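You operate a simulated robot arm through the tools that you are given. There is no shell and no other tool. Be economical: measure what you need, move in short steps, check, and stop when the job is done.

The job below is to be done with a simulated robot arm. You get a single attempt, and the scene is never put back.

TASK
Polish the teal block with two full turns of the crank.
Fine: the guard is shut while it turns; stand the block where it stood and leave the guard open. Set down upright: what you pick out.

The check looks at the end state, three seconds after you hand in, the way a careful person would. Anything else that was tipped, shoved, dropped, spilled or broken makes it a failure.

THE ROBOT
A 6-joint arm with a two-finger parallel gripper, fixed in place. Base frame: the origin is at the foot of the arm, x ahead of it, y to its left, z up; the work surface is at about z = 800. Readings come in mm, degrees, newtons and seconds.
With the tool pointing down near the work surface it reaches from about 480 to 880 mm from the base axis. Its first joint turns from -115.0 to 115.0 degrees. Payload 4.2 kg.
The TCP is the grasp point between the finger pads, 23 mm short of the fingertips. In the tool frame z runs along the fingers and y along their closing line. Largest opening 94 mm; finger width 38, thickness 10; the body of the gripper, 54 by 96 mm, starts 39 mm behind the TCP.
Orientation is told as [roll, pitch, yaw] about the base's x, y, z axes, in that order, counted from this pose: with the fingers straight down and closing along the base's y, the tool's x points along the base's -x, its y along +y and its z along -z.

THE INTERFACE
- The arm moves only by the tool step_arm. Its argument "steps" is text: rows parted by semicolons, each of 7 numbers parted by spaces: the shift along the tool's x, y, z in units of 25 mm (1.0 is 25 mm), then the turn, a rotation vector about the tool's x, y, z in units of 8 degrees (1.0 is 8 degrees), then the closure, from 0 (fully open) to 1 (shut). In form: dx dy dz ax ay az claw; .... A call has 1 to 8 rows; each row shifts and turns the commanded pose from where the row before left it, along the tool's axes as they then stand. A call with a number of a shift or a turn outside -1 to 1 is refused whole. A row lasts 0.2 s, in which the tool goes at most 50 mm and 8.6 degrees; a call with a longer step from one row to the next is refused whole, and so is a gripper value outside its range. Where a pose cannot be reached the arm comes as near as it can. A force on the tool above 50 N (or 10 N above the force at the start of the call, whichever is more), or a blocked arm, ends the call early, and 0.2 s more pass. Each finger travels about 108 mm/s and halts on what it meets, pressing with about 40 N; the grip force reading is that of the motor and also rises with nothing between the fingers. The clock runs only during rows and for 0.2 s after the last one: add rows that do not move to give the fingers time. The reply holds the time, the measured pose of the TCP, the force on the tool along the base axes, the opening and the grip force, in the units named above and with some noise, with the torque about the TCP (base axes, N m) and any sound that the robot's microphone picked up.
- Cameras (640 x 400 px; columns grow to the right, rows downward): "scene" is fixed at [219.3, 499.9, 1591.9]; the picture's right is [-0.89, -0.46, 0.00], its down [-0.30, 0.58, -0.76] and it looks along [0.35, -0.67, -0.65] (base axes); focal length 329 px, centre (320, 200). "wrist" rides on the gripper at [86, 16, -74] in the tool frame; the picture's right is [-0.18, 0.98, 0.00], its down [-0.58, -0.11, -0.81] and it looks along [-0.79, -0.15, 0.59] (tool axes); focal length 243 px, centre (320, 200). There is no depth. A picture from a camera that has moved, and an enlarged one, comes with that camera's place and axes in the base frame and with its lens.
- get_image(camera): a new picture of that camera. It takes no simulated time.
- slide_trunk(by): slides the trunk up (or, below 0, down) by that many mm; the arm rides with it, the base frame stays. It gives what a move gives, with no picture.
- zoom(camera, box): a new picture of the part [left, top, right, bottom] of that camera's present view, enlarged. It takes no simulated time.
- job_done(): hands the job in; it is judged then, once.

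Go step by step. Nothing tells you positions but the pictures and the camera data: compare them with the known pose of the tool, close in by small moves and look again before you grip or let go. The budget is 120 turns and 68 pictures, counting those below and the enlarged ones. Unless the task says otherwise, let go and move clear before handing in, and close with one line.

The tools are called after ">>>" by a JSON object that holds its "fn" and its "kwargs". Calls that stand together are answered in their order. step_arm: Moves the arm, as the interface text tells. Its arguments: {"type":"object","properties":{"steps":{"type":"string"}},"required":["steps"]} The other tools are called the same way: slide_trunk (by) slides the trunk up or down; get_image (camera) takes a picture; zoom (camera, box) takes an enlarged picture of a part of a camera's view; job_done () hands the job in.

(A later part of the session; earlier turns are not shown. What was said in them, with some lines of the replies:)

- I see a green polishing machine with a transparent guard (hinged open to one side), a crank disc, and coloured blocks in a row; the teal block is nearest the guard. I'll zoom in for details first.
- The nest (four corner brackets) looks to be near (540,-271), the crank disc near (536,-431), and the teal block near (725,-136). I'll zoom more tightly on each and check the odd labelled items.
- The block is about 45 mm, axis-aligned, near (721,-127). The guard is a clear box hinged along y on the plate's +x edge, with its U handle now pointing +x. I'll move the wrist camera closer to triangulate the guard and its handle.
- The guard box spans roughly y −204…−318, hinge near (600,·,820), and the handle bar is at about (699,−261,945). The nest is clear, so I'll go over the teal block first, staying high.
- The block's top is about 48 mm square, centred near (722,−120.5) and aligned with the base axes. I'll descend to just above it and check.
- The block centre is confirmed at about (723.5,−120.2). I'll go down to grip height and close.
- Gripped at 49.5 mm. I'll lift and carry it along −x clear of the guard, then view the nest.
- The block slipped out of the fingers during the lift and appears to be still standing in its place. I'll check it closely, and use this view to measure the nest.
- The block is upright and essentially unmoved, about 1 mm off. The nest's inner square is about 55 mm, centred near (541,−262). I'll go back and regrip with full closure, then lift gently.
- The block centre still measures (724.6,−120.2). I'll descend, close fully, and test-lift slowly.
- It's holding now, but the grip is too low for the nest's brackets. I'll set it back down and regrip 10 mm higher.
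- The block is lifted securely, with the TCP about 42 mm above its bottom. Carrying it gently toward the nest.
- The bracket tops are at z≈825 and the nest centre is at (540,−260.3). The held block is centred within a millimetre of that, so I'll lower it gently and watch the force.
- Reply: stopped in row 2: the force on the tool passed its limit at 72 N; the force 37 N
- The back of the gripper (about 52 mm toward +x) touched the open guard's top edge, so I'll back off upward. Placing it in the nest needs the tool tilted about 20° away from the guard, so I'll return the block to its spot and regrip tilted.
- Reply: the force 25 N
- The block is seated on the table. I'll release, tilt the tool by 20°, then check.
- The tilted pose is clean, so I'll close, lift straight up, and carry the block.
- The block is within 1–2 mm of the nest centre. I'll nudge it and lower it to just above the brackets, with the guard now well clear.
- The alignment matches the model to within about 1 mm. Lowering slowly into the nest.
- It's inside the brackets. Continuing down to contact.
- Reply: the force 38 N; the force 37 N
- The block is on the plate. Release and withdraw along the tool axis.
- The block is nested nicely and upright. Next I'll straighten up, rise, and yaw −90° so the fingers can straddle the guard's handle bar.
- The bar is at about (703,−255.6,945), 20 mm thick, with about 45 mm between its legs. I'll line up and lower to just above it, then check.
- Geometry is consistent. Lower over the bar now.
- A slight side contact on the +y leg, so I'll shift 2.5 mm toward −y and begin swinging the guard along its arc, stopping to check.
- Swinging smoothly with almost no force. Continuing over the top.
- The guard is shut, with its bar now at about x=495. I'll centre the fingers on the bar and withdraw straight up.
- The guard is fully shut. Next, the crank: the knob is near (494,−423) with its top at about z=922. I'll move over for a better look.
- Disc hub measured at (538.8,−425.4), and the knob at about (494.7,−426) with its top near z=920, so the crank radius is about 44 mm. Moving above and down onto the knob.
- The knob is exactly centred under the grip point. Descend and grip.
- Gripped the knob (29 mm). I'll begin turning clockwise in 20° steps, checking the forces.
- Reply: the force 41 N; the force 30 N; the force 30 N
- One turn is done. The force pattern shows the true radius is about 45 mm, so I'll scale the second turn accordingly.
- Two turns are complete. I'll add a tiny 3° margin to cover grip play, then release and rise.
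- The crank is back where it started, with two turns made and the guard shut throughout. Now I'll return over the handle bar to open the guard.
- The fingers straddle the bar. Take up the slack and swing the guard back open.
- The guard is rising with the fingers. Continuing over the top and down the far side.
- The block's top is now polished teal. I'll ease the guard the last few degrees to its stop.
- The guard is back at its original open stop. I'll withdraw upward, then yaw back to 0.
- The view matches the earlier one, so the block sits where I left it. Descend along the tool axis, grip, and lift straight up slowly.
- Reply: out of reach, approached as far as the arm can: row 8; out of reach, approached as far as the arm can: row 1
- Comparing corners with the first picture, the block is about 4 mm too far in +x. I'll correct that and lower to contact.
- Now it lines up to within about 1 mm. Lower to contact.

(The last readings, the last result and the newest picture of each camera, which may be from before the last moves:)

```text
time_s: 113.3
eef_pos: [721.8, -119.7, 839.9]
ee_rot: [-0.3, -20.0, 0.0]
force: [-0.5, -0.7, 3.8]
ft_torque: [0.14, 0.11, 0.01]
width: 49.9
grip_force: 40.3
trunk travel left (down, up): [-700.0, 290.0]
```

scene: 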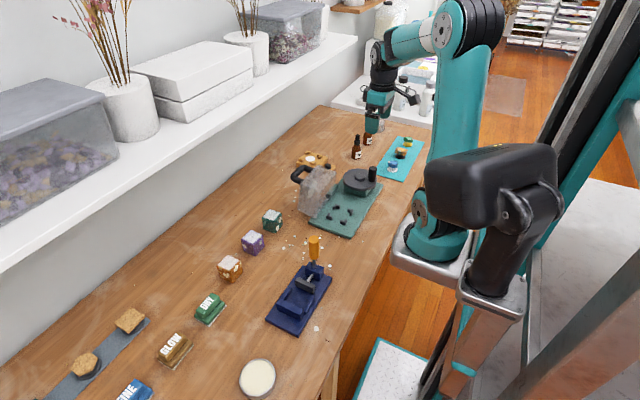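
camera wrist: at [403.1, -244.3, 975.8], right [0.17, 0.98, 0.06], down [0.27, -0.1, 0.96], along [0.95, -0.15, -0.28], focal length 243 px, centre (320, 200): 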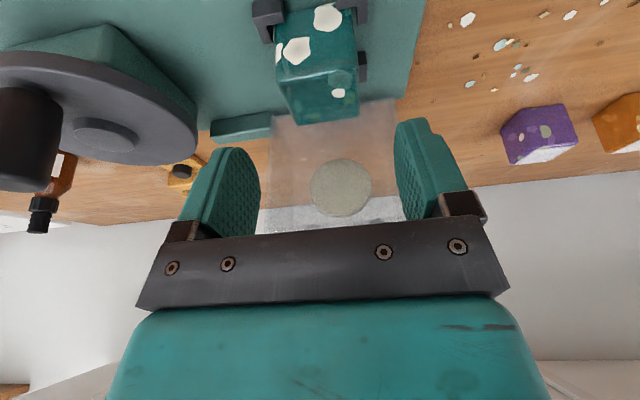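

Contact is felt, so I'll release and withdraw along the tool axis.

>>> {"fn": "step_arm", "kwargs": {"steps": "0.004 0 0.012 0 0 0 1; 0 0 0 0 0 0 0.6; 0 0 0 0 0 0 0.3; 0 0 0 0 0 0 0.2; 0 0 0 0 0 0 0.2; 0 0 -0.5 0 0 0 0.2; 0 0 -0.9 0 0 0 0.2; 0 0 -1 0 0 0 0.2"}}

>>> {"fn": "step_arm", "kwargs": {"steps": "0 0 -1 0 0 0 0.2; 0 0 -1 0 0 0 0.2; 0 0 -1 0 0 0 0.2; 0 0 0 0 0 0 0.2"}}

>>> {"fn": "zoom", "kwargs": {"camera": "scene", "box": [252, 198, 292, 238]}}

>>> {"fn": "get_image", "kwargs": {"camera": "scene"}}

```text
time_s: 115.1
eef_pos: [701.5, -120.3, 897.5]
ee_rot: [-0.2, -20.0, 0.1]
force: [0.1, 0.1, -0.2]
ft_torque: [0.03, 0.01, 0.03]
width: 75.2
grip_force: 0.1
trunk travel left (down, up): [-700.0, 290.0]
```

```text
time_s: 116.1
eef_pos: [675.4, -118.1, 967.9]
ee_rot: [-0.1, -20.0, 0.1]
force: [0.6, 0.5, -0.6]
ft_torque: [-0.01, 0.01, 0.01]
width: 75.3
grip_force: 0.1
trunk travel left (down, up): [-700.0, 290.0]
```

```text
10.00 times, centred on (272, 218) of scene
camera zoom: at [219.3, 499.9, 1591.9], right [-0.89, -0.46, 0.0], down [-0.3, 0.58, -0.76], along [0.35, -0.67, -0.65], focal length 3294 px, centre (800, 20)
```

zoom: 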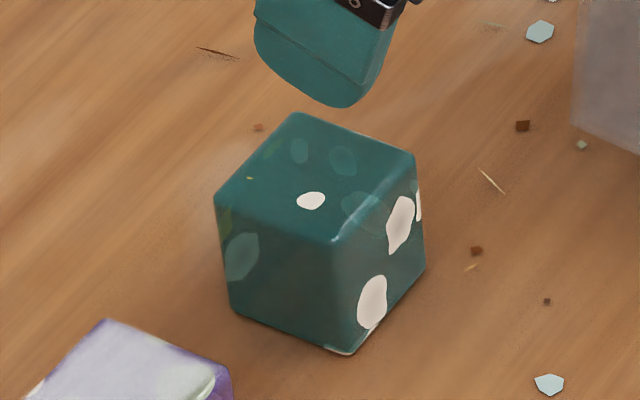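

```text
2 pictures are left
```

scene: 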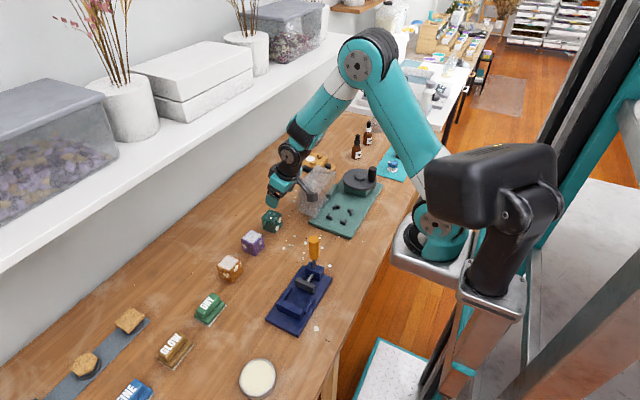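

The polished block stands upright within about a millimetre of its original spot, the guard is open, and everything else looks undisturbed. The gripper is clear, so I'm handing in.

>>> {"fn": "job_done", "kwargs": {}}

```text
The job is handed in.
```

The teal block got two full crank turns with the guard shut, its top came out clean, and it stands upright about 1 mm from where it started with the guard open.
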